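You operate a simulated robot arm through the tools that you are given. There is no shell and no other tool. Be economical: measure what you need, move in short steps, check, and stop when the job is done.

You are at the controls of a simulated two-armed robot. One attempt, no reset.

Task
At clamp three, swap box section one for two and reset the force by the chart.
Fine: one goes on ledge two; two home and clamped.

Only the result counts: the job must be done as asked and must still hold three seconds after the hand-in. Knocking over, shifting, dropping, spilling or breaking anything else fails it.

Robot
Two 7-joint arms with fingered hands on one trunk, on a base that drives. Base frame: it is fixed to the floor where the robot stands at the start and does not move with it; the origin is under the middle of the robot, x ahead of it, y to its left, z up; the surface under the hand at the start is at about z = 800. Lengths are in mm, angles in degrees, forces in N, time in s.
The left shoulder is at the start at [114, 152, 969], the right one opposite. With the tool pointing down near the work surface each hand reaches from about 500 to 880 mm from the robot's upright axis, wherever it stands, measured 20 degrees to its own side. Places, roughly: box section four [4500, -500, 750]; box section three [4250, -1500, 750]; clamp three [600, -100, 900]; force dial of the walkway rail [500, 300, 800]; ledge marked two [400, -300, 800]. Payload 3.8 kg a hand.
The TCP of each hand is the grasp point between the finger pads, 30 mm short of the fingertips. In the tool frame z runs along the fingers and y along their closing line. Largest opening 104 mm; the body of the gripper starts 35 mm behind the TCP. The gripper is a hand of 5 fingers: y runs from the thumb to the fingers, the wrist lies at [-15, -104, -178] in the tool frame, and closing takes about 1.5 s.
Orientation is that of the tool frame in the base frame, as [roll, pitch, yaw] about the fixed x, y, z axes, in that order (R = Rz(yaw) Ry(pitch) Rx(roll)). With the fingers straight down and the wrist toward the robot, the tool's x, y and z point along [0, 1, 0], [1, 0, 0] and [0, 0, -1] of the base frame.

Tools
- The arms move only by the tool apply_moves. It takes "left_commands", "right_commands" or both (then of equal length, played together; a hand with none holds still); each is a list that holds one entry, the list of rows, each a list of 6 numbers: the shift along the tool's x, y, z in mm, then the turn, a rotation vector about the tool's x, y, z in degrees. In form: [[[dx, dy, dz, wx, wy, wz], ...]]. A call has 1 to 10 rows; each row is the pose to reach, as a shift and turn from the pose commanded when the call began, along the tool's axes at that moment. "left_claw" and "right_claw" are, for a hand that has rows, the closure, from 0 (fully open) to 1 (shut), set as the call begins (left out, the last holds). Each row takes 0.2 s and may step no farther than 50 mm and 8.6 degrees from the row before; otherwise, or with a gripper value out of range, the whole call is refused. A pose out of reach is approached as far as the arm can. The call stops where the force on the tool passes 50 N (or 10 N more than at its start, if that is more) or the arm is blocked; 0.2 s more then pass. Each finger travels about 72 mm/s and halts on what it meets, pressing with about 33 N; the grip force reading is that of the motor and also rises with nothing between the fingers. The clock runs only during rows and for 0.2 s after the last one: add rows that repeat a pose to give the fingers time. It gives the time, the measured TCP pose, the force on the tool (base axes), the opening and the grip force at its end, in the units of the frame above (readings bear some noise), with the torque about the TCP (base axes, N m) and any sound that the robot's microphone picked up, and new pictures: "show" is both (left out), scene, wrist or none (wrist: the cameras of the hands that moved).
- Cameras (640 x 400 px; columns grow to the right, rows downward): "scene" is now at [262.5, 11.3, 1131.1]; the picture's right is [0.02, -1.00, -0.01], its down [-0.48, -0.00, -0.88] and it looks along [0.87, 0.02, -0.48] (base axes); focal length 214 px, centre (320, 200). "left" rides on the left gripper at [-80, -78, -141] in its tool frame; the picture's right is [-0.78, -0.30, 0.56], its down [0.53, -0.78, 0.33] and it looks along [0.33, 0.56, 0.76] (tool axes); focal length 247 px, centre (320, 200). "right" rides on the right gripper at [80, -78, -141] in its tool frame; the picture's right is [-0.78, 0.30, -0.56], its down [-0.53, -0.78, 0.33] and it looks along [-0.33, 0.56, 0.76] (tool axes); focal length 247 px, centre (320, 200). There is no depth. A picture from a camera that has moved, and an enlarged one, comes with that camera's place and axes in the base frame and with its lens. The place of the scene camera against the robot may be out by one fixed shift of up to 18 mm in any direction.
- move_column(by): slides the trunk up (or, below 0, down) by that many mm; the arms and the scene camera ride with it, the base frame stays. It gives what a move gives, with no picture.
- steer(legs): drives the robot by 1 to 6 legs, each [ahead, left, turn to the left] in mm, mm and degrees, along the robot's own axes; the way and the turn of a leg run together, so that a leg with both is an arc; at most 1500 mm and 180 degrees a leg. The arms and the cameras ride along, it lands a little off, and it stops where it bumps. It gives what a move gives, and a new picture of the scene camera.
- move_fingers(index, middle, ring, little, thumb_bend, thumb_turn, hand): sets how far each is bent, from 0 (flat) to 1 (curled in); at 0.3 the hand is open as for a grip, at 0.7 the pads meet at the TCP. One left out holds its place. A second passes; each finger stops where it meets its share of the squeeze, and holds until it gets a number again. A gripper value or a shape takes the hand back. It gives what a move gives, with no picture; readings hold the bend of each and the force on index, middle, ring, little, thumb and palm. thumb_turn goes from beside the hand (0) to across from the fingers (1), as for a grip.
- hand_shape(shape, hand): the hand has 5 fingers and takes this shape, open, in about a second: jaw (thumb against the fingers, like two jaws); tri (thumb and two fingers); tip (a fingertip pinch); poke (one finger out to press); point (the index stretched); flat (the hand flat); cup (the hand cupped); fist (a fist). The gripper value then closes the fingers along that shape, each until it touches; the sizes above hold for jaw. It gives what a move gives, with no picture.
- aim_head(pan, tilt): turns the head with the scene camera to pan (to the left, within 80 degrees either way) and tilt (down, from -29 to 69), counted from straight ahead of the robot. It gives what a move gives, and a new picture of the scene camera.
- inspect(camera, box): a new picture of the part [left, top, right, bottom] of that camera's present view, enlarged. It takes no simulated time.
- hand_in(): hands the job in; it is judged then, once.

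Work in short steps. Places have to be worked out from the pictures, the camera data and where the tool is seen: move nearer, look again, correct. Check each grasp and each placing, and mend what went wrong. You have 120 turns and 260 pictures in all, those below and enlarged ones among them. Open the grippers and draw the arms clear of the work before you hand the job in, unless the task says otherwise; then end with one line.

The tools are called after "Emit:" as a command line: name --argument value ..., lists and objects as JSON in quotes. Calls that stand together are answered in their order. apply_moves: Moves the arms, as the interface text tells. Its arguments: {"type":"object","properties":{"left_commands":{"type":"array","items":{"type":"array","items":{"type":"array","items":{"type":"number"}}}},"left_claw":{"type":"number"},"right_commands":{"type":"array","items":{"type":"array","items":{"type":"array","items":{"type":"number"}}}},"right_claw":{"type":"number"},"show":{"type":"string","enum":["both","scene","wrist","none"]}},"required":[]} The other tools are called the same way: move_column (by) slides the trunk up or down; hand_shape (shape, hand) gives the hand a shape; move_fingers (index, middle, ring, little, thumb_bend, thumb_turn, hand) moves the fingers one by one; steer (legs) drives the base; aim_head (pan, tilt) turns the head that bears the scene camera; inspect (camera, box) takes an enlarged picture of a part of a camera's view; hand_in () hands the job in.

At the start:

```text
t: 0.0
left_eef_pos: [487.2, 345.7, 1122.7]
left_tcp_rot: [180.0, 0.1, 89.9]
left_ft_force: [0.2, 0.1, 0.0]
left_ft_torque: [0.0, 0.02, 0.01]
left_opening: 103.6
left_gripper_force: 0.1
left_shape: jaw
left_bend: [0.3, 0.3, 0.3, 0.3, 0.3, 0.98]
left_finger forces: [0.1, 0.1, 0.0, 0.0, 0.0, 0.0]
right_eef_pos: [560.2, -120.1, 1102.6]
right_tcp_rot: [180.0, 0.2, 90.0]
right_ft_force: [-0.5, 0.9, 0.4]
right_ft_torque: [-0.01, 0.0, 0.0]
right_opening: 103.8
right_gripper_force: 0.0
right_shape: jaw
right_bend: [0.3, 0.3, 0.3, 0.3, 0.3, 0.98]
right_finger forces: [0.0, 0.0, 0.0, 0.1, 0.0, 0.0]
trunk travel left (down, up): [-75.0, 381.0]
robot x, y, heading: [-1.6, -2.9, 0.1]
head pan, tilt: [1.4, 7.3]
```

scene: 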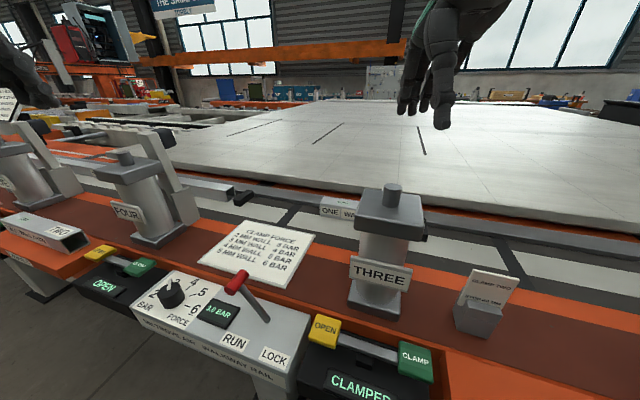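
right: 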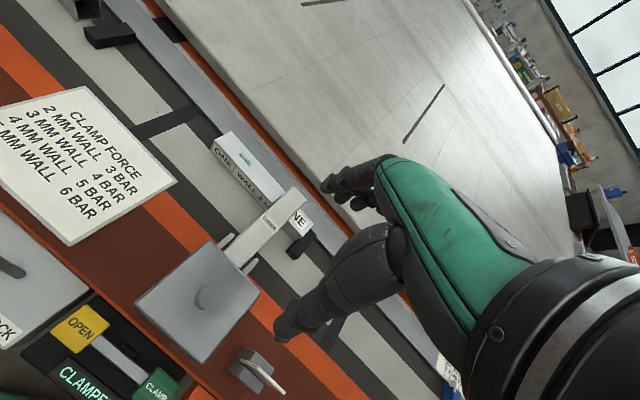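
left: 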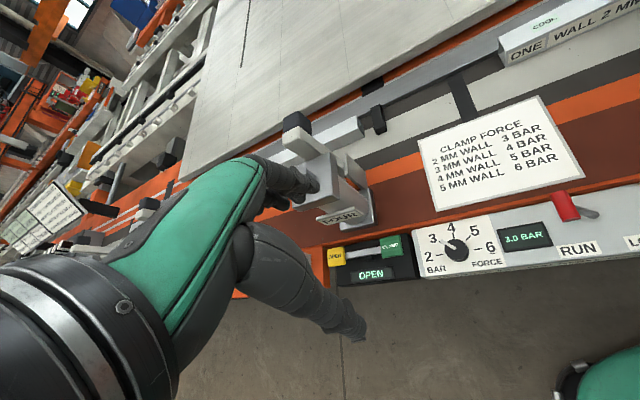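

The scene shows clamp three with its OPEN/CLAMP buttons, the force dial, a RUN/LOCK lever and a box section at the left. I'll enlarge the details and read the labels first.

Emit:
inspect --camera "scene" --box '[0, 200, 320, 400]'

Emit:
inspect --camera "scene" --box '[280, 160, 560, 400]'

Emit:
inspect --camera "right" --box '[120, 100, 440, 400]'

Emit:
aim_head --pan -20 --tilt 50

Emit:
aim_head --pan 45 --tilt 45

```text
2.00 times, centred on (160, 300) of scene
camera zoom: at [262.5, 11.3, 1131.1], right [0.02, -1.0, -0.01], down [-0.48, 0.0, -0.88], along [0.87, 0.02, -0.48], focal length 429 px, centre (640, 0)
```

zoom: 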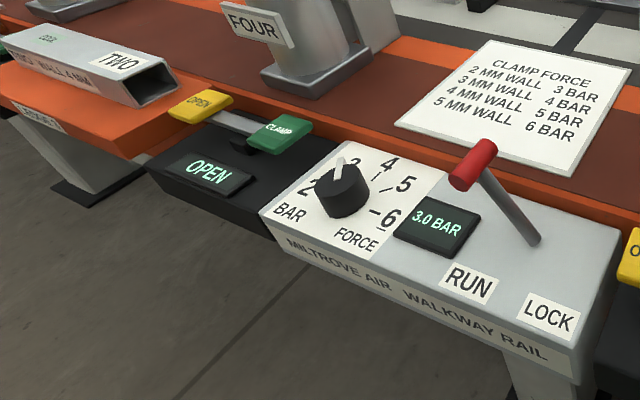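

```text
1.67 times, centred on (420, 280) of scene
camera zoom: at [262.5, 11.3, 1131.1], right [0.02, -1.0, -0.01], down [-0.48, 0.0, -0.88], along [0.87, 0.02, -0.48], focal length 358 px, centre (153, 67)
```

zoom: 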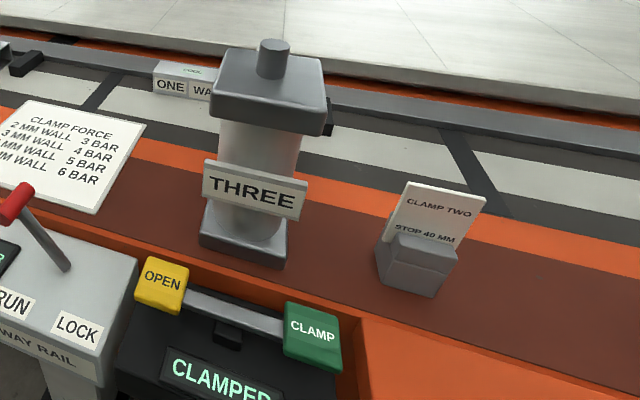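

```text
1.33 times, centred on (280, 250) of right
camera zoom: at [483.2, -38.9, 1244.1], right [0.3, -0.78, 0.56], down [-0.78, -0.53, -0.33], along [0.56, -0.33, -0.76], focal length 329 px, centre (373, 133)
```

zoom: 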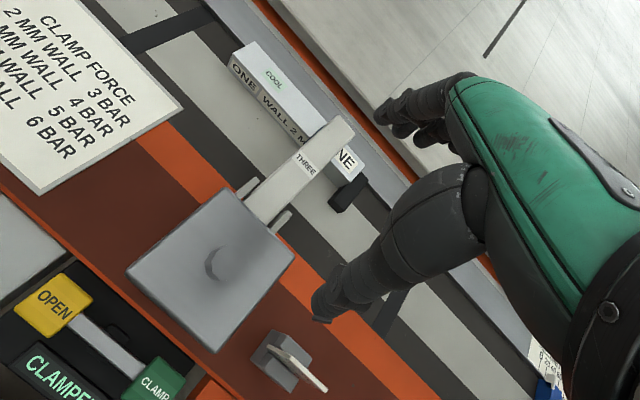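

```text
t: 1.1
left_eef_pos: [486.3, 345.0, 1123.4]
left_tcp_rot: [179.9, -0.1, 90.0]
left_ft_force: [0.8, 0.1, 0.6]
left_ft_torque: [0.0, -0.05, 0.01]
left_opening: 103.7
left_gripper_force: 0.0
left_shape: jaw
left_bend: [0.3, 0.3, 0.3, 0.3, 0.3, 0.98]
left_finger forces: [0.1, 0.0, 0.0, 0.1, 0.0, 0.1]
right_eef_pos: [560.9, -118.0, 1102.8]
right_tcp_rot: [180.0, 0.1, 89.9]
right_ft_force: [-0.1, -0.3, -0.1]
right_ft_torque: [0.01, 0.02, 0.02]
right_opening: 103.5
right_gripper_force: 0.1
right_shape: jaw
right_bend: [0.3, 0.3, 0.3, 0.3, 0.3, 0.98]
right_finger forces: [0.0, 0.0, 0.1, 0.1, 0.1, 0.0]
trunk travel left (down, up): [-75.0, 381.0]
robot x, y, heading: [-0.6, 2.2, 0.1]
head pan, tilt: [-20.0, 50.0]
camera scene: at [219.5, -17.3, 1077.0], right [-0.32, -0.94, 0.13], down [-0.91, 0.26, -0.33], along [0.28, -0.22, -0.93], focal length 214 px, centre (320, 200)
```

scene: 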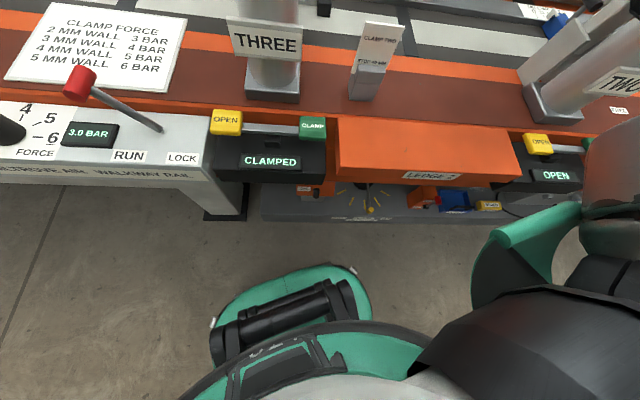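

```text
t: 2.5
left_eef_pos: [486.5, 344.8, 1123.4]
left_tcp_rot: [-180.0, 0.0, 90.0]
left_ft_force: [-0.1, -0.5, -0.2]
left_ft_torque: [0.0, 0.0, 0.01]
left_opening: 103.6
left_gripper_force: 0.2
left_shape: jaw
left_bend: [0.3, 0.3, 0.3, 0.3, 0.3, 0.98]
left_finger forces: [0.0, 0.0, 0.0, 0.0, 0.0, 0.1]
right_eef_pos: [561.1, -119.6, 1102.6]
right_tcp_rot: [180.0, 0.0, 90.0]
right_ft_force: [0.3, 0.0, -0.1]
right_ft_torque: [-0.01, 0.02, -0.04]
right_opening: 103.8
right_gripper_force: 0.0
right_shape: jaw
right_bend: [0.3, 0.3, 0.3, 0.3, 0.3, 0.98]
right_finger forces: [0.1, 0.0, 0.0, 0.0, 0.0, 0.0]
trunk travel left (down, up): [-75.0, 381.0]
robot x, y, heading: [0.6, -0.5, 0.0]
head pan, tilt: [45.0, 45.0]
camera scene: at [208.2, 66.4, 1088.9], right [0.66, -0.71, -0.26], down [-0.73, -0.5, -0.47], along [0.2, 0.5, -0.84], focal length 214 px, centre (320, 200)
```

scene: 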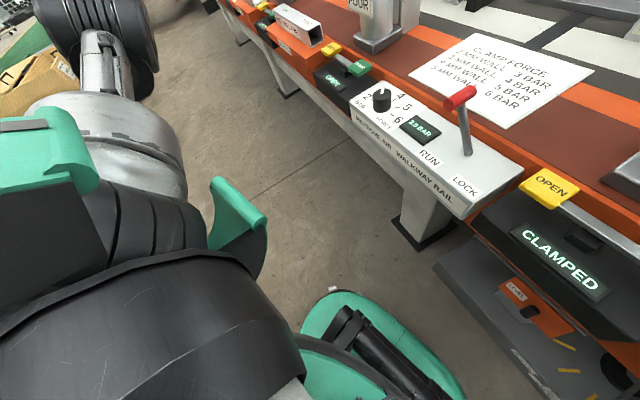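

Let me read the card, section two's labels and the ledge labels closely from this view.

Emit:
inspect --camera "scene" --box '[240, 0, 400, 100]'

Emit:
inspect --camera "scene" --box '[340, 60, 500, 210]'

Emit:
aim_head --pan 0 --tilt 35

Emit:
inspect --camera "scene" --box '[320, 60, 560, 300]'

Emit:
inspect --camera "scene" --box '[0, 0, 200, 200]'

```text
4.00 times, centred on (320, 50) of scene
camera zoom: at [208.2, 66.4, 1088.9], right [0.66, -0.71, -0.26], down [-0.73, -0.5, -0.47], along [0.2, 0.5, -0.84], focal length 858 px, centre (320, 800)
```

zoom: 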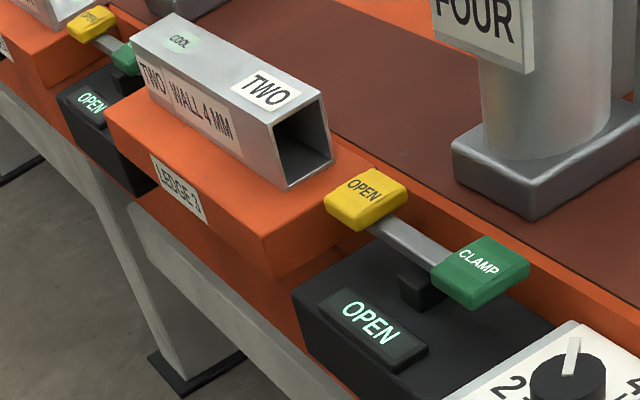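

```text
2.67 times, centred on (420, 135) of scene
camera zoom: at [208.2, 66.4, 1088.9], right [0.66, -0.71, -0.26], down [-0.73, -0.5, -0.47], along [0.2, 0.5, -0.84], focal length 572 px, centre (53, 373)
```

zoom: 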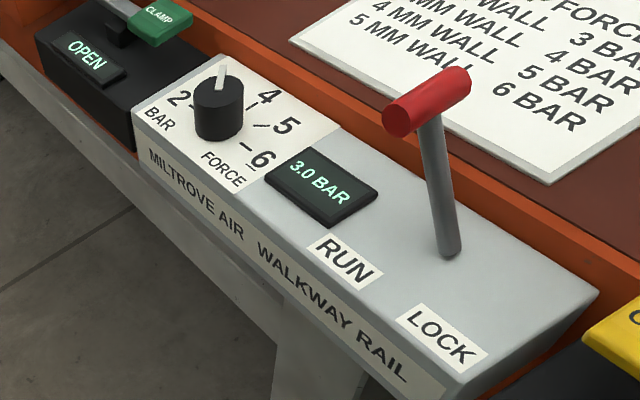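

```text
t: 3.6
left_eef_pos: [486.1, 344.9, 1124.7]
left_tcp_rot: [180.0, 0.0, 90.1]
left_ft_force: [-1.4, 0.1, -0.3]
left_ft_torque: [0.0, 0.02, 0.01]
left_opening: 103.7
left_gripper_force: 0.0
left_shape: jaw
left_bend: [0.3, 0.3, 0.3, 0.3, 0.3, 0.98]
left_finger forces: [0.0, 0.0, 0.0, 0.0, 0.1, 0.0]
right_eef_pos: [560.0, -119.2, 1103.2]
right_tcp_rot: [-180.0, 0.0, 90.0]
right_ft_force: [1.3, 0.0, -1.3]
right_ft_torque: [-0.01, 0.01, 0.02]
right_opening: 103.7
right_gripper_force: 0.1
right_shape: jaw
right_bend: [0.3, 0.3, 0.3, 0.3, 0.3, 0.98]
right_finger forces: [0.0, 0.1, 0.0, 0.0, 0.0, 0.0]
trunk travel left (down, up): [-75.0, 381.0]
robot x, y, heading: [-0.8, 1.9, -0.2]
head pan, tilt: [0.0, 35.0]
camera scene: at [242.1, 9.0, 1091.4], right [0.0, -1.0, 0.0], down [-0.84, 0.0, -0.55], along [0.55, 0.0, -0.84], focal length 214 px, centre (320, 200)
```

scene: 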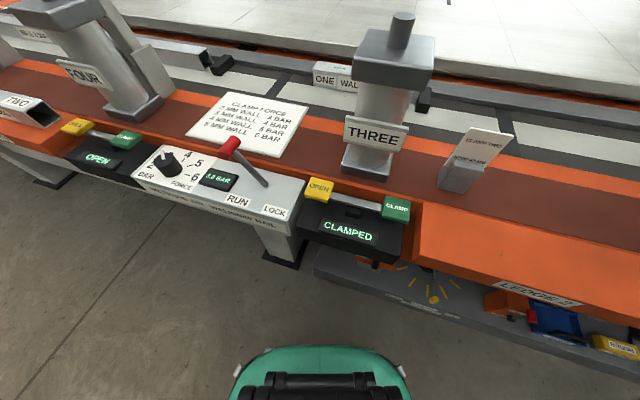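

```text
1.67 times, centred on (440, 180) of scene
camera zoom: at [242.1, 9.0, 1091.4], right [0.0, -1.0, 0.0], down [-0.84, 0.0, -0.55], along [0.55, 0.0, -0.84], focal length 358 px, centre (120, 233)
```

zoom: 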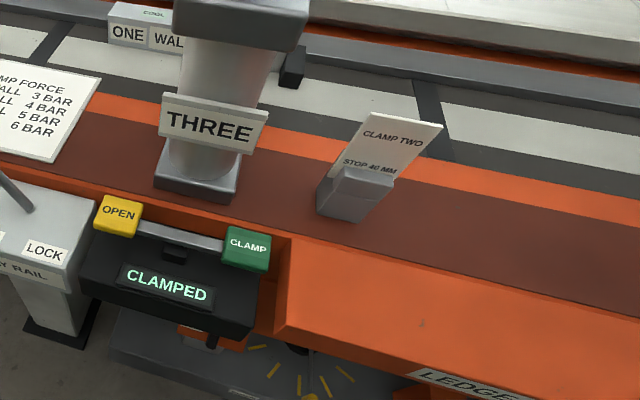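

```text
2.00 times, centred on (100, 100) of scene
camera zoom: at [242.1, 9.0, 1091.4], right [0.0, -1.0, 0.0], down [-0.84, 0.0, -0.55], along [0.55, 0.0, -0.84], focal length 429 px, centre (760, 400)
```

zoom: 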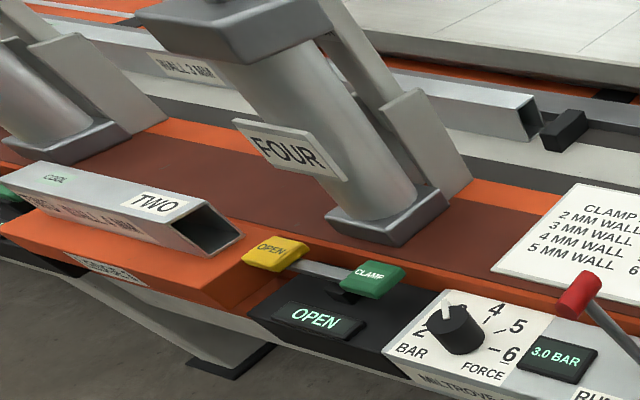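

Section two is a 4 mm wall, so the chart gives 5 bar. I'll check the signs in the room for lever rules.

Emit:
aim_head --pan 35 --tilt 0

Emit:
inspect --camera "scene" --box '[300, 0, 640, 200]'

Emit:
inspect --camera "left" --box '[0, 160, 160, 280]'

Emit:
aim_head --pan -45 --tilt 10

```text
t: 4.6
left_eef_pos: [486.7, 345.5, 1124.0]
left_tcp_rot: [180.0, 0.0, 90.0]
left_ft_force: [0.2, -0.2, 0.2]
left_ft_torque: [-0.01, 0.0, -0.03]
left_opening: 103.7
left_gripper_force: 0.0
left_shape: jaw
left_bend: [0.3, 0.3, 0.3, 0.3, 0.3, 0.98]
left_finger forces: [0.0, 0.1, 0.0, 0.0, 0.0, 0.0]
right_eef_pos: [559.5, -119.3, 1102.9]
right_tcp_rot: [-180.0, 0.0, 90.0]
right_ft_force: [-0.9, 0.3, 0.2]
right_ft_torque: [-0.01, -0.01, 0.0]
right_opening: 103.7
right_gripper_force: 0.0
right_shape: jaw
right_bend: [0.3, 0.3, 0.3, 0.3, 0.3, 0.98]
right_finger forces: [0.0, 0.0, 0.1, 0.1, 0.1, 0.0]
trunk travel left (down, up): [-75.0, 381.0]
robot x, y, heading: [1.9, -0.4, 0.1]
head pan, tilt: [35.0, 0.0]
camera scene: at [249.5, 60.6, 1148.8], right [0.53, -0.82, -0.21], down [-0.37, 0.0, -0.93], along [0.76, 0.57, -0.3], focal length 214 px, centre (320, 200)
```

scene: 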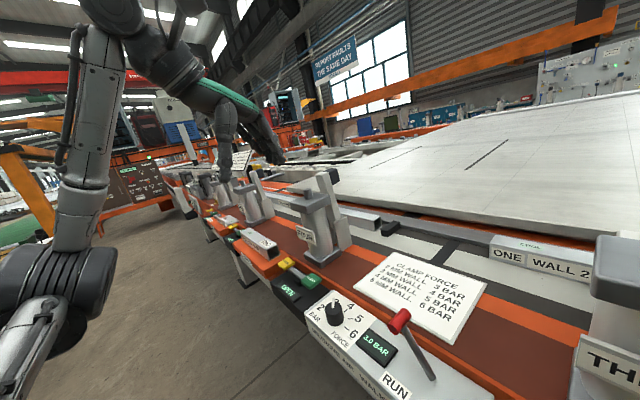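

```text
1.88 times, centred on (470, 100) of scene
camera zoom: at [249.5, 60.6, 1148.8], right [0.53, -0.82, -0.21], down [-0.37, 0.0, -0.93], along [0.76, 0.57, -0.3], focal length 404 px, centre (38, 388)
```

zoom: 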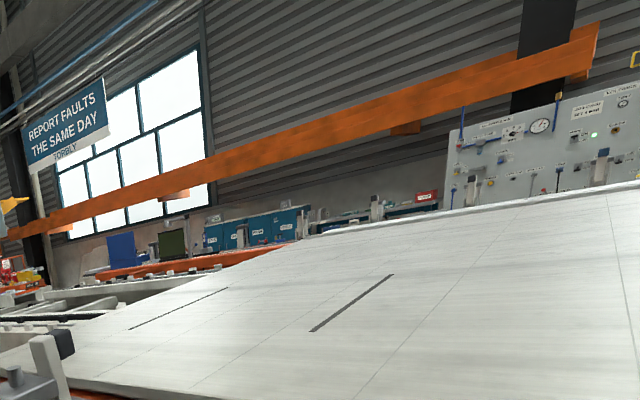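

```text
3.33 times, centred on (80, 220) of left
camera zoom: at [407.9, 264.9, 1263.8], right [-0.3, -0.78, -0.56], down [-0.78, 0.53, -0.33], along [0.56, 0.33, -0.76], focal length 823 px, centre (1120, 133)
```

zoom: 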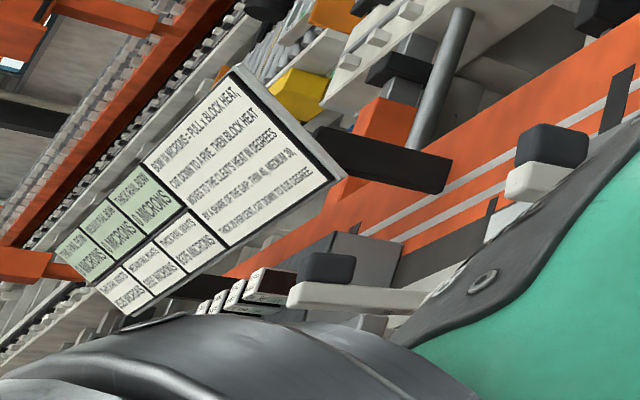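

```text
t: 6.1
left_eef_pos: [486.2, 345.7, 1123.0]
left_tcp_rot: [180.0, 0.0, 90.1]
left_ft_force: [-1.4, 0.2, 0.2]
left_ft_torque: [-0.02, 0.04, -0.01]
left_opening: 103.8
left_gripper_force: 0.0
left_shape: jaw
left_bend: [0.3, 0.3, 0.3, 0.3, 0.3, 0.98]
left_finger forces: [0.0, 0.1, 0.0, 0.1, 0.0, 0.0]
right_eef_pos: [559.9, -118.3, 1102.9]
right_tcp_rot: [180.0, 0.0, 90.0]
right_ft_force: [-0.1, 0.2, -0.2]
right_ft_torque: [-0.03, 0.0, 0.03]
right_opening: 103.6
right_gripper_force: 0.2
right_shape: jaw
right_bend: [0.3, 0.3, 0.3, 0.3, 0.3, 0.98]
right_finger forces: [0.0, 0.1, 0.0, 0.0, 0.1, 0.0]
trunk travel left (down, up): [-75.0, 381.0]
robot x, y, heading: [-0.8, -0.6, 0.1]
head pan, tilt: [-45.0, 10.0]
camera scene: at [236.2, -56.7, 1136.9], right [-0.66, -0.71, 0.26], down [-0.48, 0.12, -0.87], along [0.58, -0.7, -0.42], focal length 214 px, centre (320, 200)
```

scene: 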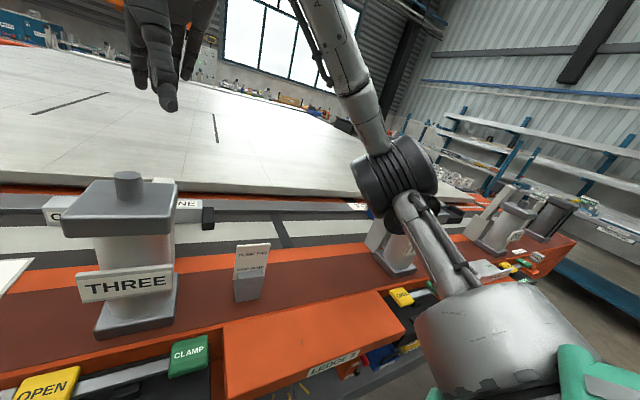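

No rule on the lever found. I'll shape the right hand to poke so as to press OPEN, and look at where the fingertip lies.

Emit:
hand_shape --hand "right" --shape "poke"

Emit:
aim_head --pan -10 --tilt 10

Emit:
inspect --camera "right" --box '[0, 0, 640, 400]'

```text
t: 7.0
left_eef_pos: [486.5, 343.9, 1123.5]
left_tcp_rot: [-180.0, 0.1, 90.0]
left_ft_force: [-1.1, -0.6, 0.0]
left_ft_torque: [0.01, 0.04, 0.0]
left_opening: 103.6
left_gripper_force: 0.2
left_shape: jaw
left_bend: [0.3, 0.3, 0.3, 0.3, 0.3, 0.98]
left_finger forces: [0.1, 0.0, 0.0, 0.0, 0.1, 0.0]
right_eef_pos: [561.8, -119.8, 1102.8]
right_tcp_rot: [-179.9, 0.0, 90.1]
right_ft_force: [-0.4, 0.3, 0.0]
right_ft_torque: [0.02, 0.0, 0.01]
right_opening: 0.0
right_gripper_force: 0.1
right_shape: poke
right_bend: [0.7, 0.7, 0.99, 0.99, 1.0, 1.0]
right_finger forces: [0.0, 0.0, 0.0, 0.0, 0.0, 0.1]
trunk travel left (down, up): [-75.0, 381.0]
robot x, y, heading: [0.9, -3.2, -0.1]
head pan, tilt: [-45.0, 10.0]
```

```text
t: 8.0
left_eef_pos: [487.3, 345.0, 1124.4]
left_tcp_rot: [-180.0, 0.0, 90.0]
left_ft_force: [0.0, -0.2, -1.0]
left_ft_torque: [0.02, -0.01, 0.0]
left_opening: 103.6
left_gripper_force: 0.0
left_shape: jaw
left_bend: [0.3, 0.3, 0.3, 0.3, 0.3, 0.98]
left_finger forces: [0.0, 0.1, 0.1, 0.1, 0.0, 0.0]
right_eef_pos: [560.5, -118.1, 1104.1]
right_tcp_rot: [-180.0, 0.0, 90.0]
right_ft_force: [-0.1, -0.1, 1.1]
right_ft_torque: [0.01, 0.02, -0.04]
right_opening: 0.0
right_gripper_force: 0.1
right_shape: poke
right_bend: [0.7, 0.7, 0.99, 0.99, 1.0, 1.0]
right_finger forces: [0.0, 0.0, 0.0, 0.0, 0.0, 0.0]
trunk travel left (down, up): [-75.0, 381.0]
robot x, y, heading: [2.8, -2.1, -0.0]
head pan, tilt: [-10.0, 10.0]
camera scene: at [260.1, -7.2, 1127.4], right [-0.16, -0.98, 0.06], down [-0.52, 0.03, -0.85], along [0.84, -0.17, -0.52], focal length 214 px, centre (320, 200)
```

scene: 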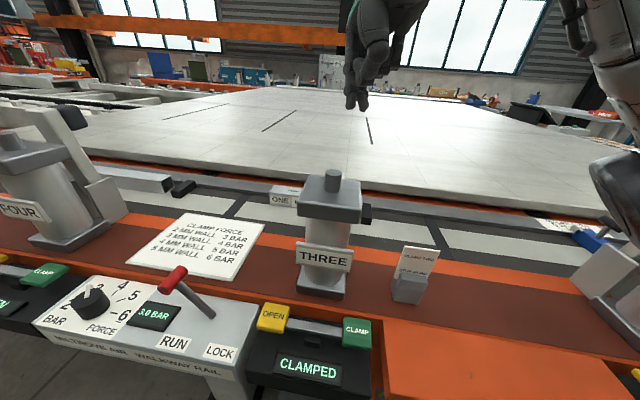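

```text
1.00 times, centred on (320, 200) of right (not enlarged: the box is as wide or as high as the picture)
camera zoom: at [483.2, -38.9, 1244.1], right [0.3, -0.78, 0.56], down [-0.78, -0.53, -0.33], along [0.56, -0.33, -0.76], focal length 247 px, centre (320, 200)
```

zoom: 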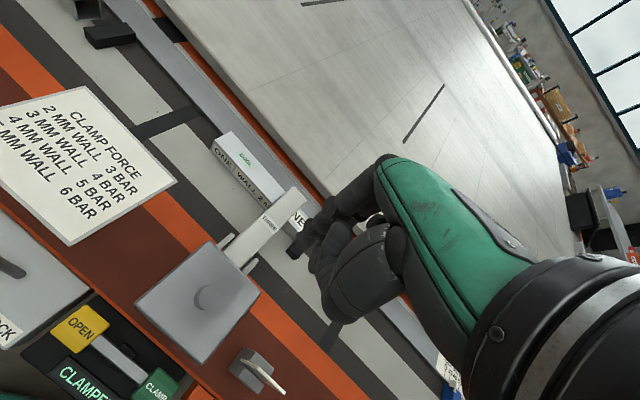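

The bench runs at about 14° to my base and the OPEN button is too near for a downward tool. I'll back off 100 mm and turn right 14° to face the bench.

Emit:
steer --legs '[[-100, 0, 0], [0, 0, -14]]'

Emit:
aim_head --pan 0 --tilt 20

Emit:
inspect --camera "right" --box '[0, 0, 640, 400]'

Emit:
inspect --camera "left" --box '[0, 0, 640, 400]'

```text
t: 10.0
left_eef_pos: [457.4, 216.5, 1122.7]
left_tcp_rot: [-179.9, 0.0, 75.8]
left_ft_force: [0.5, 0.2, 0.1]
left_ft_torque: [-0.01, 0.0, 0.0]
left_opening: 103.8
left_gripper_force: 0.1
left_shape: jaw
left_bend: [0.3, 0.3, 0.3, 0.3, 0.3, 0.98]
left_finger forces: [0.1, 0.0, 0.0, 0.1, 0.1, 0.0]
right_eef_pos: [414.9, -252.4, 1101.8]
right_tcp_rot: [-180.0, 0.0, 75.7]
right_ft_force: [-0.2, 1.1, -0.1]
right_ft_torque: [0.0, 0.0, 0.03]
right_opening: 0.1
right_gripper_force: 0.0
right_shape: poke
right_bend: [0.7, 0.7, 0.99, 0.99, 1.0, 1.0]
right_finger forces: [0.0, 0.1, 0.1, 0.0, 0.1, 0.1]
trunk travel left (down, up): [-75.0, 381.0]
robot x, y, heading: [-97.6, 1.0, -14.1]
head pan, tilt: [-10.0, 10.0]
camera scene: at [149.6, -70.7, 1127.3], right [-0.4, -0.92, 0.06], down [-0.5, 0.16, -0.85], along [0.77, -0.37, -0.52], focal length 214 px, centre (320, 200)
```

scene: 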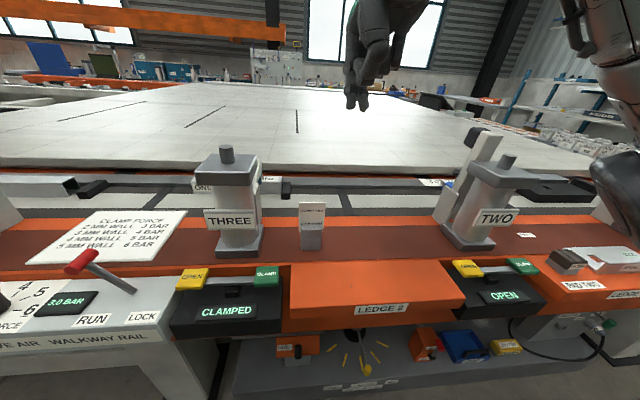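

```text
t: 10.7
left_eef_pos: [458.3, 216.2, 1124.2]
left_tcp_rot: [-180.0, -0.1, 75.8]
left_ft_force: [0.5, -0.3, 1.1]
left_ft_torque: [0.01, 0.04, -0.02]
left_opening: 103.4
left_gripper_force: 0.2
left_shape: jaw
left_bend: [0.3, 0.3, 0.3, 0.3, 0.3, 0.98]
left_finger forces: [0.1, 0.0, 0.0, 0.0, 0.0, 0.0]
right_eef_pos: [415.2, -251.4, 1103.2]
right_tcp_rot: [-179.9, 0.0, 75.8]
right_ft_force: [0.0, -0.3, 1.0]
right_ft_torque: [0.01, 0.0, 0.02]
right_opening: 0.0
right_gripper_force: 0.0
right_shape: poke
right_bend: [0.7, 0.7, 0.99, 0.99, 1.0, 1.0]
right_finger forces: [0.0, 0.1, 0.0, 0.0, 0.0, 0.0]
trunk travel left (down, up): [-75.0, 381.0]
robot x, y, heading: [-99.8, 1.0, -14.1]
head pan, tilt: [0.0, 20.0]
camera scene: at [149.0, -53.7, 1111.7], right [-0.25, -0.97, 0.0], down [-0.64, 0.16, -0.75], along [0.72, -0.18, -0.66], focal length 214 px, centre (320, 200)
```

scene: 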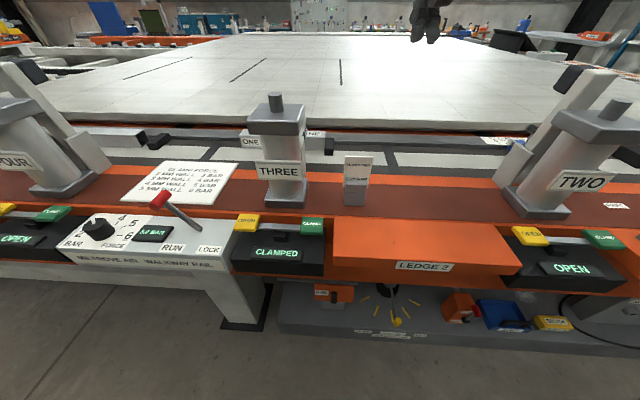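

```text
1.00 times, centred on (320, 200) of right (not enlarged: the box is as wide or as high as the picture)
camera zoom: at [360.1, -155.7, 1244.1], right [0.1, -0.82, 0.56], down [-0.88, -0.33, -0.33], along [0.46, -0.46, -0.76], focal length 247 px, centre (320, 200)
```

zoom: 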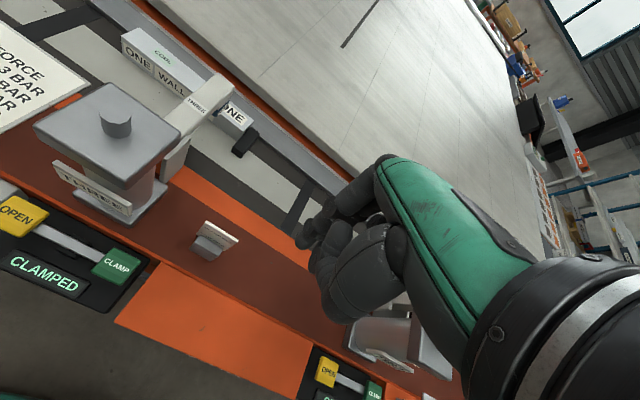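

```text
1.00 times, centred on (320, 200) of left (not enlarged: the box is as wide or as high as the picture)
camera zoom: at [361.6, 156.8, 1263.8], right [-0.48, -0.68, -0.56], down [-0.62, 0.71, -0.33], along [0.62, 0.19, -0.76], focal length 247 px, centre (320, 200)
```

zoom: 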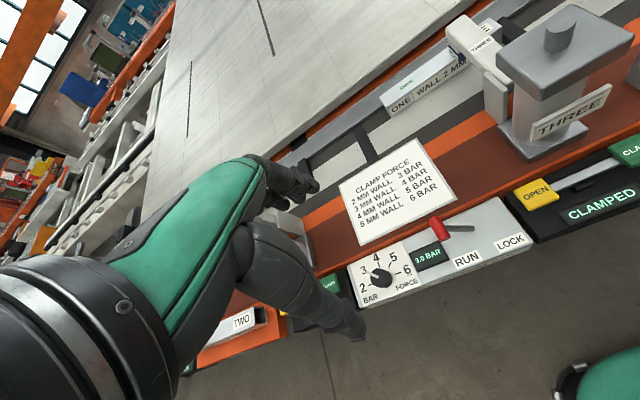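

Triangulating from both wrist cameras, OPEN is at about (443, 0, ~808). I move the right fingertips over it at a safe height and look.

Emit:
apply_moves --right_commands '[[[45, -10, 0, 0, 0, 0], [90, -20, 10, 0, 0, 0], [135, -30, 40, 0, 0, 0], [180, -34, 70, 0, 0, 0], [225, -34, 100, 0, 0, 0], [250, -34, 130, 0, 0, 0], [250, -34, 150, 0, 0, 0]]]'

```text
refused: row 3 steps farther than a row can; nothing moved
```

Emit:
apply_moves --right_commands '[[[45, -10, 0, 0, 0, 0], [90, -20, 10, 0, 0, 0], [130, -28, 35, 0, 0, 0], [168, -34, 65, 0, 0, 0], [206, -34, 95, 0, 0, 0], [244, -34, 125, 0, 0, 0], [250, -34, 150, 0, 0, 0]]]'

```text
t: 12.3
left_eef_pos: [458.1, 215.5, 1123.7]
left_tcp_rot: [-179.9, 0.0, 75.7]
left_ft_force: [-0.3, -0.4, 0.0]
left_ft_torque: [0.02, 0.01, -0.01]
left_opening: 103.8
left_gripper_force: 0.0
left_shape: jaw
left_bend: [0.3, 0.3, 0.3, 0.3, 0.3, 0.98]
left_finger forces: [0.0, 0.0, 0.0, 0.1, 0.1, 0.0]
right_eef_pos: [445.8, -4.0, 949.9]
right_tcp_rot: [180.0, -0.1, 75.9]
right_ft_force: [0.4, 0.2, 0.7]
right_ft_torque: [-0.02, 0.01, 0.01]
right_opening: 0.0
right_gripper_force: 0.1
right_shape: poke
right_bend: [0.7, 0.7, 0.99, 0.99, 1.0, 1.0]
right_finger forces: [0.0, 0.1, 0.0, 0.1, 0.1, 0.0]
trunk travel left (down, up): [-75.0, 381.0]
robot x, y, heading: [-92.7, 3.1, -14.4]
head pan, tilt: [0.0, 20.0]
camera scene: at [149.2, -54.3, 1111.6], right [-0.25, -0.97, 0.0], down [-0.64, 0.16, -0.75], along [0.72, -0.18, -0.66], focal length 214 px, centre (320, 200)
camera right: at [390.1, 92.6, 1091.0], right [0.1, -0.83, 0.56], down [-0.88, -0.33, -0.33], along [0.46, -0.46, -0.76], focal length 247 px, centre (320, 200)
```

scene: 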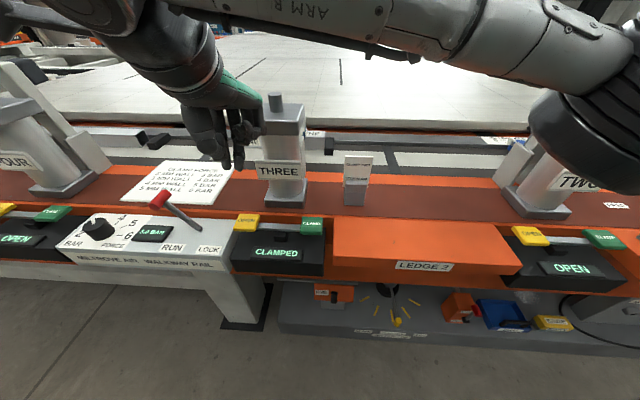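
right: 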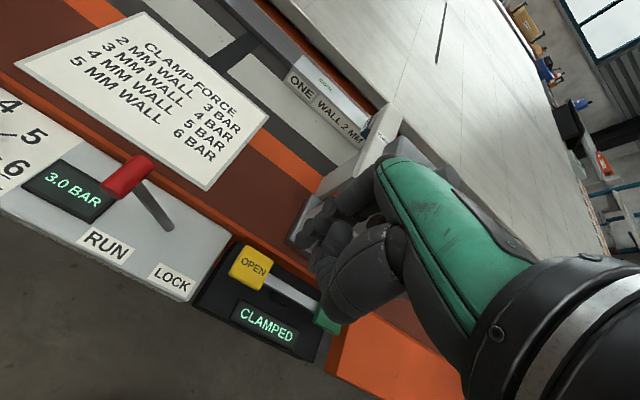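

OPEN is at about (444, 1, 805). I tilt the hand 15° backward to keep clear of the clamp's head block and descend to just above it.

Emit:
apply_moves --right_commands '[[[3, -10, 10, -8, 0, 0], [6, -13, 30, -15, 0, 0], [6, -13, 60, -15, 0, 0], [6, -13, 88, -15, 0, 0]]]'

```text
t: 13.3
left_eef_pos: [458.3, 215.7, 1122.6]
left_tcp_rot: [-179.9, 0.0, 75.8]
left_ft_force: [0.0, 0.0, -0.4]
left_ft_torque: [0.04, 0.01, 0.01]
left_opening: 103.6
left_gripper_force: 0.1
left_shape: jaw
left_bend: [0.3, 0.3, 0.3, 0.3, 0.3, 0.98]
left_finger forces: [0.0, 0.0, 0.0, 0.0, 0.0, 0.0]
right_eef_pos: [432.2, 8.7, 864.3]
right_tcp_rot: [165.0, 0.1, 75.8]
right_ft_force: [0.0, -0.6, -0.9]
right_ft_torque: [0.02, 0.0, 0.02]
right_opening: 0.3
right_gripper_force: 0.0
right_shape: poke
right_bend: [0.7, 0.7, 0.99, 0.99, 1.0, 1.0]
right_finger forces: [0.0, 0.0, 0.1, 0.0, 0.0, 0.1]
trunk travel left (down, up): [-75.0, 381.0]
robot x, y, heading: [-98.9, -2.1, -14.4]
head pan, tilt: [0.0, 20.0]
camera scene: at [149.3, -53.7, 1111.6], right [-0.25, -0.97, 0.0], down [-0.64, 0.16, -0.75], along [0.72, -0.18, -0.66], focal length 214 px, centre (320, 200)
camera right: at [343.7, 113.9, 980.2], right [-0.05, -0.79, 0.61], down [-0.77, -0.36, -0.52], along [0.63, -0.5, -0.59], focal length 247 px, centre (320, 200)
```

scene: 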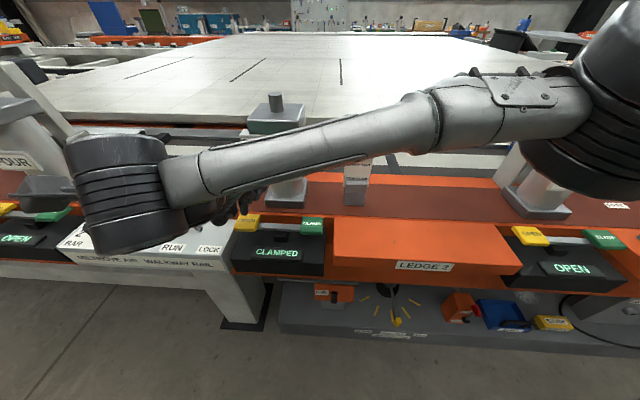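
right: 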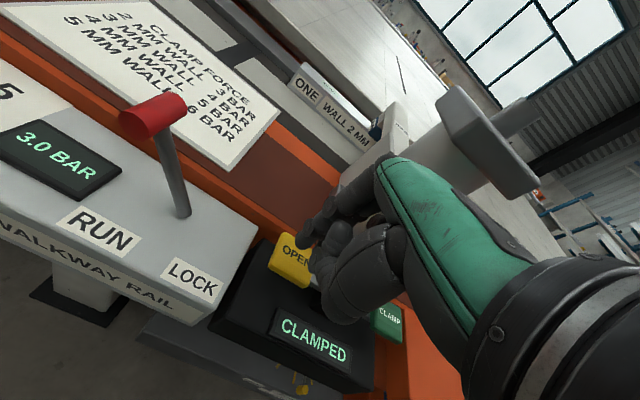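

The tips are about 25 mm above the button, a little short of its centre. I press down in small steps, shifting a little forward and to the right.

Emit:
apply_moves --right_commands '[[[-4.6, 0.9, 20.9, 0, 0, 0], [-4.6, -0.4, 25.7, 0, 0, 0], [-4.6, -1.7, 30.6, 0, 0, 0], [-4.6, -3, 35.4, 0, 0, 0], [-4.6, -4.3, 40.2, 0, 0, 0]]]' --show "wrist"

```text
t: 14.5
left_eef_pos: [455.9, 216.4, 1123.2]
left_tcp_rot: [180.0, 0.0, 75.8]
left_ft_force: [-0.1, 0.3, -0.7]
left_ft_torque: [-0.03, 0.01, 0.01]
left_opening: 103.5
left_gripper_force: 0.1
left_shape: jaw
left_bend: [0.3, 0.3, 0.3, 0.3, 0.3, 0.98]
left_finger forces: [0.1, 0.0, 0.0, 0.1, 0.1, 0.1]
right_eef_pos: [438.2, 1.3, 826.0]
right_tcp_rot: [164.8, -0.2, 75.9]
right_ft_force: [1.9, 3.3, 11.4]
right_ft_torque: [-0.09, -0.08, 0.05]
right_opening: 0.0
right_gripper_force: 0.2
right_shape: poke
right_bend: [0.7, 0.7, 0.99, 0.99, 1.0, 1.0]
right_finger forces: [0.0, 11.7, 0.0, 0.1, 0.0, 0.1]
trunk travel left (down, up): [-75.0, 381.0]
robot x, y, heading: [-99.6, -0.9, -14.2]
head pan, tilt: [0.0, 20.0]
camera right: at [348.9, 106.9, 942.9], right [-0.05, -0.79, 0.61], down [-0.77, -0.36, -0.53], along [0.63, -0.5, -0.59], focal length 247 px, centre (320, 200)
```

right: 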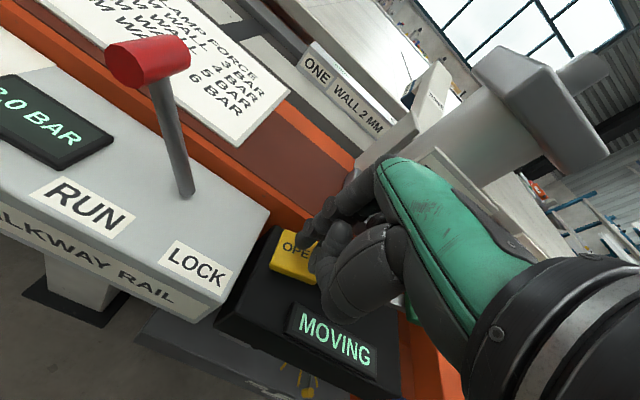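

The display shows MOVING, so OPEN was pressed. I retract up and away and look at the result.

Emit:
apply_moves --right_commands '[[[0, 8, -30, 0, 0, 0], [0, 10, -75, 0, 0, 0], [-10, 20, -120, 0, 0, 0], [-40, 30, -160, 0, 0, 0], [-80, 40, -180, 0, 0, 0], [-120, 50, -195, 7, 0, 0], [-160, 60, -200, 15, 0, 0]]]'

Emit:
inspect --camera "left" --box '[240, 0, 640, 360]'

```text
refused: row 4 steps farther than a row can; nothing moved
```

```text
1.11 times, centred on (440, 180) of left
camera zoom: at [360.2, 157.7, 1264.6], right [-0.48, -0.68, -0.56], down [-0.62, 0.71, -0.33], along [0.62, 0.19, -0.76], focal length 274 px, centre (187, 222)
```

zoom: 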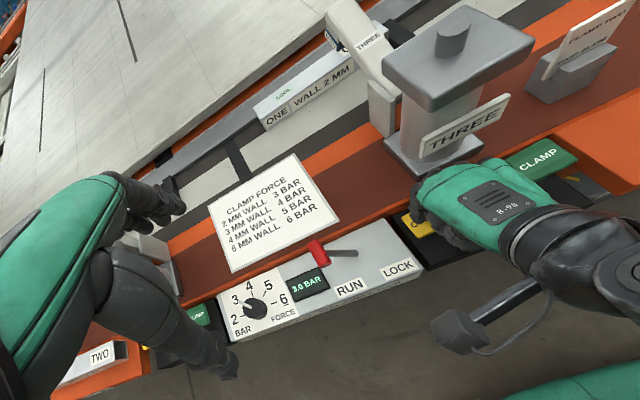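

I redo the retract with smaller steps.

Emit:
apply_moves --right_commands '[[[0, 6, -30, 0, 0, 0], [0, 8, -75, 0, 0, 0], [-5, 15, -120, 0, 0, 0], [-30, 25, -155, 0, 0, 0], [-65, 35, -180, 0, 0, 0], [-105, 45, -195, 7, 0, 0], [-145, 50, -205, 15, 0, 0]]]'

Emit:
inspect --camera "left" --box '[240, 0, 640, 360]'

```text
t: 16.1
left_eef_pos: [457.2, 214.7, 1123.8]
left_tcp_rot: [-179.9, -0.1, 75.7]
left_ft_force: [-0.8, 0.7, 0.2]
left_ft_torque: [0.03, 0.06, 0.03]
left_opening: 103.5
left_gripper_force: 0.1
left_shape: jaw
left_bend: [0.3, 0.3, 0.3, 0.3, 0.3, 0.98]
left_finger forces: [0.1, 0.0, 0.0, 0.1, 0.1, 0.0]
right_eef_pos: [395.8, -140.7, 1032.6]
right_tcp_rot: [-179.9, 0.0, 75.9]
right_ft_force: [0.0, 0.1, -0.9]
right_ft_torque: [-0.01, 0.01, 0.02]
right_opening: 0.0
right_gripper_force: 0.1
right_shape: poke
right_bend: [0.7, 0.7, 0.99, 0.99, 1.0, 1.0]
right_finger forces: [0.0, 0.0, 0.0, 0.0, 0.0, 0.0]
trunk travel left (down, up): [-75.0, 381.0]
robot x, y, heading: [-94.4, -2.7, -14.4]
head pan, tilt: [0.0, 20.0]
camera scene: at [148.9, -54.9, 1111.6], right [-0.24, -0.97, 0.0], down [-0.64, 0.16, -0.75], along [0.72, -0.18, -0.66], focal length 214 px, centre (320, 200)
camera right: at [340.9, -44.4, 1174.3], right [0.1, -0.83, 0.56], down [-0.88, -0.33, -0.33], along [0.46, -0.46, -0.76], focal length 247 px, centre (320, 200)
```

scene: 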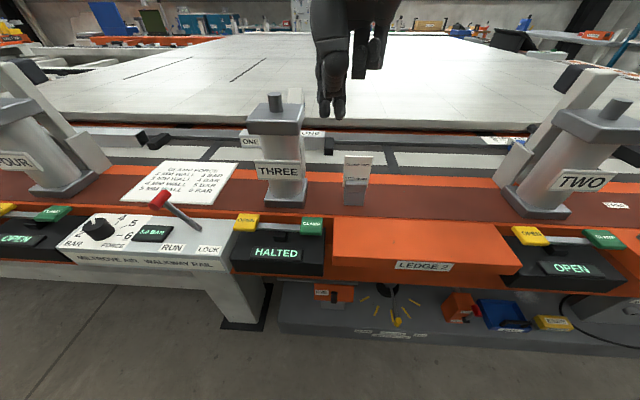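
right: 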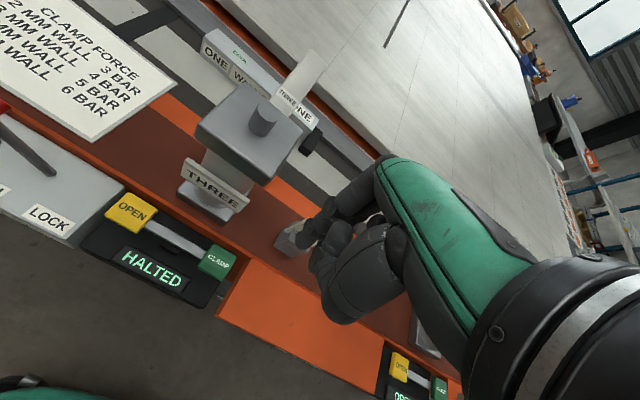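

```text
1.11 times, centred on (440, 180) of left
camera zoom: at [361.5, 155.4, 1264.0], right [-0.48, -0.68, -0.56], down [-0.62, 0.71, -0.33], along [0.62, 0.19, -0.76], focal length 274 px, centre (187, 222)
```

zoom: 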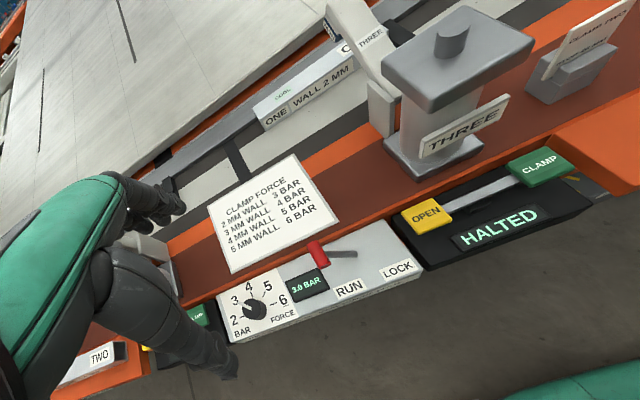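

It reads HALTED: the button must be held down until the clamp has fully opened. I'll go back and hold it.

Emit:
apply_moves --right_commands '[[[40, -14, 10, -7, 0, 0], [80, -14, 25, -15, 0, 0], [115, -8, 50, -15, 0, 0], [140, -4, 85, -15, 0, 0], [148, 0, 130, -15, 0, 0], [148, 6, 175, -15, 0, 0], [148, 6, 198, -15, 0, 0], [148, 6, 207, -15, 0, 0], [148, 6, 207, -15, 0, 0], [148, 6, 207, -15, 0, 0]]]' --show "wrist"

Emit:
apply_moves --right_commands '[[[0, 0, 0, 0, 0, 0], [0, 0, 0, 0, 0, 0], [0, 0, 0, 0, 0, 0], [0, 0, 0, 0, 0, 0], [0, 0, 0, 0, 0, 0], [0, 0, 0, 0, 0, 0], [0, 0, 0, 0, 0, 0], [0, 0, 0, 0, 0, 0], [0, 0, 0, 0, 0, 0], [0, 0, 0, 0, 0, 0]]]' --show "wrist"

```text
t: 18.3
left_eef_pos: [457.1, 215.9, 1123.6]
left_tcp_rot: [179.9, 0.1, 75.8]
left_ft_force: [0.2, -0.2, 0.0]
left_ft_torque: [-0.01, 0.01, -0.03]
left_opening: 103.8
left_gripper_force: 0.1
left_shape: jaw
left_bend: [0.3, 0.3, 0.3, 0.3, 0.3, 0.98]
left_finger forces: [0.0, 0.0, 0.0, 0.1, 0.0, 0.1]
right_eef_pos: [440.1, 6.5, 828.5]
right_tcp_rot: [165.0, 0.0, 75.9]
right_ft_force: [1.2, 1.8, 4.1]
right_ft_torque: [0.06, -0.05, 0.02]
right_opening: 0.0
right_gripper_force: 0.1
right_shape: poke
right_bend: [0.7, 0.7, 0.99, 0.99, 1.0, 1.0]
right_finger forces: [0.0, 4.1, 0.0, 0.0, 0.0, 0.0]
trunk travel left (down, up): [-75.0, 381.0]
robot x, y, heading: [-95.7, 2.6, -14.2]
head pan, tilt: [0.0, 20.0]
camera right: at [351.1, 111.1, 944.0], right [-0.05, -0.79, 0.61], down [-0.77, -0.36, -0.52], along [0.63, -0.5, -0.59], focal length 247 px, centre (320, 200)
```

right: 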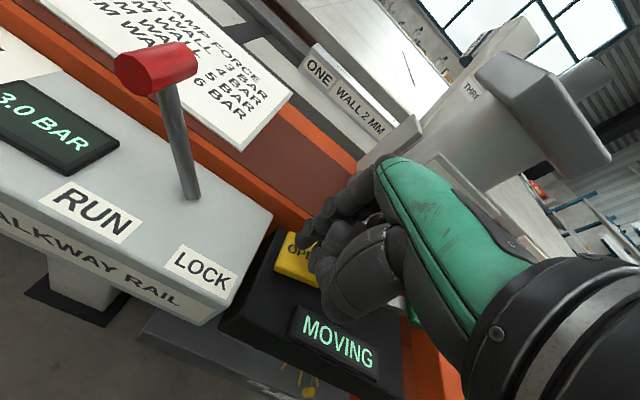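

```text
t: 20.5
left_eef_pos: [456.9, 216.0, 1123.2]
left_tcp_rot: [179.9, -0.1, 75.9]
left_ft_force: [-0.1, -0.2, -0.2]
left_ft_torque: [0.0, -0.05, 0.01]
left_opening: 103.5
left_gripper_force: 0.2
left_shape: jaw
left_bend: [0.3, 0.3, 0.3, 0.3, 0.3, 0.98]
left_finger forces: [0.0, 0.0, 0.0, 0.0, 0.0, 0.0]
right_eef_pos: [439.7, 6.1, 828.0]
right_tcp_rot: [165.0, -0.1, 75.8]
right_ft_force: [1.5, 2.5, 4.0]
right_ft_torque: [0.05, -0.03, 0.03]
right_opening: 0.1
right_gripper_force: 0.1
right_shape: poke
right_bend: [0.7, 0.7, 0.99, 0.99, 1.0, 1.0]
right_finger forces: [0.0, 3.9, 0.1, 0.1, 0.0, 0.0]
trunk travel left (down, up): [-75.0, 381.0]
robot x, y, heading: [-97.7, 0.6, -14.2]
head pan, tilt: [0.0, 20.0]
camera right: at [351.2, 110.9, 944.1], right [-0.05, -0.79, 0.61], down [-0.78, -0.36, -0.52], along [0.63, -0.5, -0.59], focal length 247 px, centre (320, 200)
```

right: 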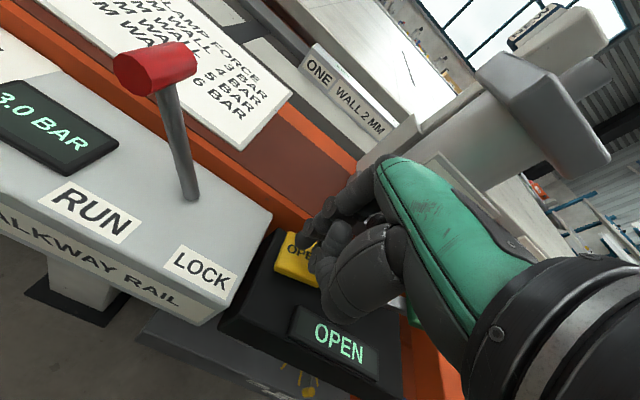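

The clamp is fully OPEN. I retract the right hand upward and go back to jaw, open.

Emit:
apply_moves --right_commands '[[[0, 4, -25, 0, 0, 0], [0, 6, -70, 0, 0, 0], [0, 12, -115, 0, 0, 0], [-25, 20, -155, 0, 0, 0], [-60, 30, -180, 0, 0, 0], [-100, 40, -200, 7, 0, 0], [-140, 45, -215, 15, 0, 0]]]' --show "none"

Emit:
hand_shape --hand "right" --shape "jaw"

Emit:
inspect --camera "right" --box '[0, 0, 640, 400]'

Emit:
inspect --camera "left" --box '[240, 0, 640, 360]'

Emit:
inspect --camera "scene" --box '[160, 60, 480, 260]'

```text
t: 22.1
left_eef_pos: [457.1, 213.8, 1124.4]
left_tcp_rot: [-179.9, -0.1, 75.9]
left_ft_force: [-0.1, 0.2, 0.3]
left_ft_torque: [-0.01, 0.02, -0.01]
left_opening: 103.8
left_gripper_force: 0.2
left_shape: jaw
left_bend: [0.3, 0.3, 0.3, 0.3, 0.3, 0.98]
left_finger forces: [0.1, 0.0, 0.0, 0.0, 0.0, 0.0]
right_eef_pos: [393.4, -132.0, 1048.2]
right_tcp_rot: [-179.9, 0.0, 75.9]
right_ft_force: [-0.8, -1.0, -1.2]
right_ft_torque: [0.02, 0.02, -0.02]
right_opening: 0.1
right_gripper_force: 0.0
right_shape: poke
right_bend: [0.7, 0.7, 0.99, 0.99, 1.0, 1.0]
right_finger forces: [0.0, 0.1, 0.1, 0.0, 0.1, 0.0]
trunk travel left (down, up): [-75.0, 381.0]
robot x, y, heading: [-95.2, 1.0, -14.3]
head pan, tilt: [0.0, 20.0]
```

```text
t: 23.0
left_eef_pos: [457.0, 215.0, 1124.5]
left_tcp_rot: [180.0, 0.0, 75.8]
left_ft_force: [0.2, -0.4, 0.1]
left_ft_torque: [0.03, -0.01, -0.01]
left_opening: 103.8
left_gripper_force: 0.1
left_shape: jaw
left_bend: [0.3, 0.3, 0.3, 0.3, 0.3, 0.98]
left_finger forces: [0.1, 0.0, 0.1, 0.0, 0.0, 0.0]
right_eef_pos: [393.6, -130.3, 1048.5]
right_tcp_rot: [180.0, 0.0, 75.8]
right_ft_force: [0.1, 0.2, 0.0]
right_ft_torque: [-0.02, -0.01, 0.03]
right_opening: 103.8
right_gripper_force: 0.0
right_shape: jaw
right_bend: [0.3, 0.3, 0.3, 0.3, 0.3, 0.98]
right_finger forces: [0.0, 0.0, 0.1, 0.0, 0.1, 0.0]
trunk travel left (down, up): [-75.0, 381.0]
robot x, y, heading: [-98.4, -0.9, -14.3]
head pan, tilt: [0.0, 20.0]
```

```text
1.00 times, centred on (320, 200) of right (not enlarged: the box is as wide or as high as the picture)
camera zoom: at [338.1, -33.8, 1189.1], right [0.1, -0.82, 0.56], down [-0.88, -0.33, -0.33], along [0.46, -0.46, -0.76], focal length 247 px, centre (320, 200)
```

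zoom: 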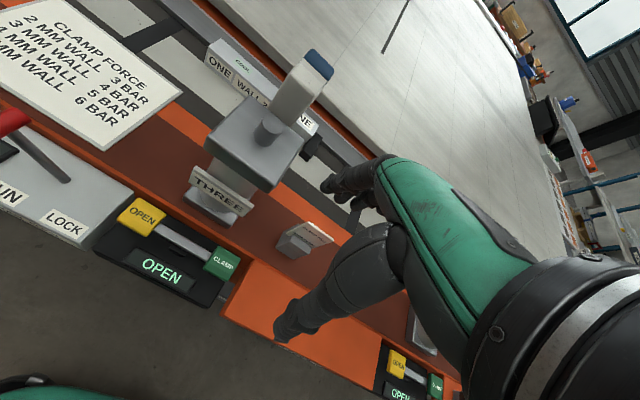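

```text
1.11 times, centred on (440, 180) of left
camera zoom: at [361.6, 156.7, 1263.8], right [-0.48, -0.68, -0.56], down [-0.62, 0.71, -0.33], along [0.62, 0.19, -0.76], focal length 274 px, centre (187, 222)
```

zoom: 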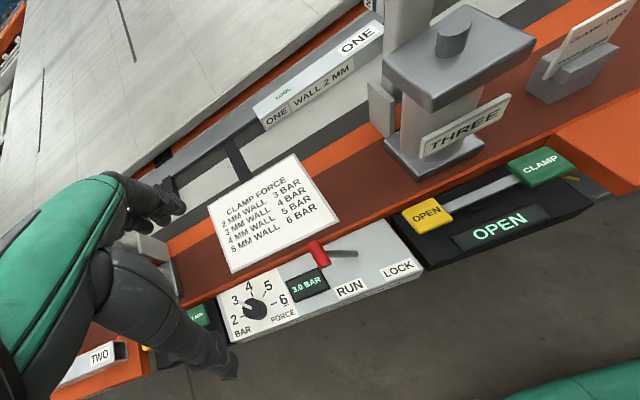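

```text
2.00 times, centred on (320, 160) of scene
camera zoom: at [149.0, -53.8, 1111.7], right [-0.25, -0.97, 0.0], down [-0.64, 0.16, -0.75], along [0.72, -0.18, -0.66], focal length 429 px, centre (320, 280)
```

zoom: 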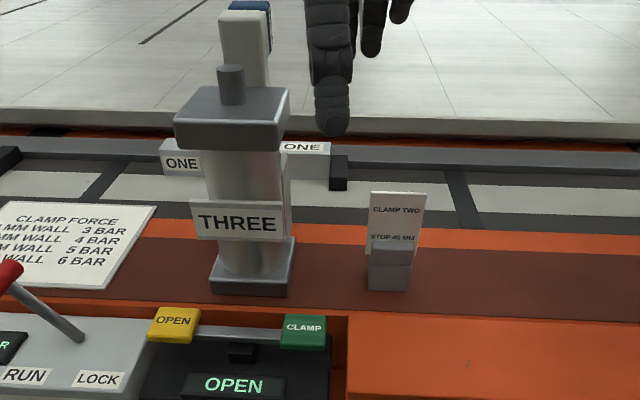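

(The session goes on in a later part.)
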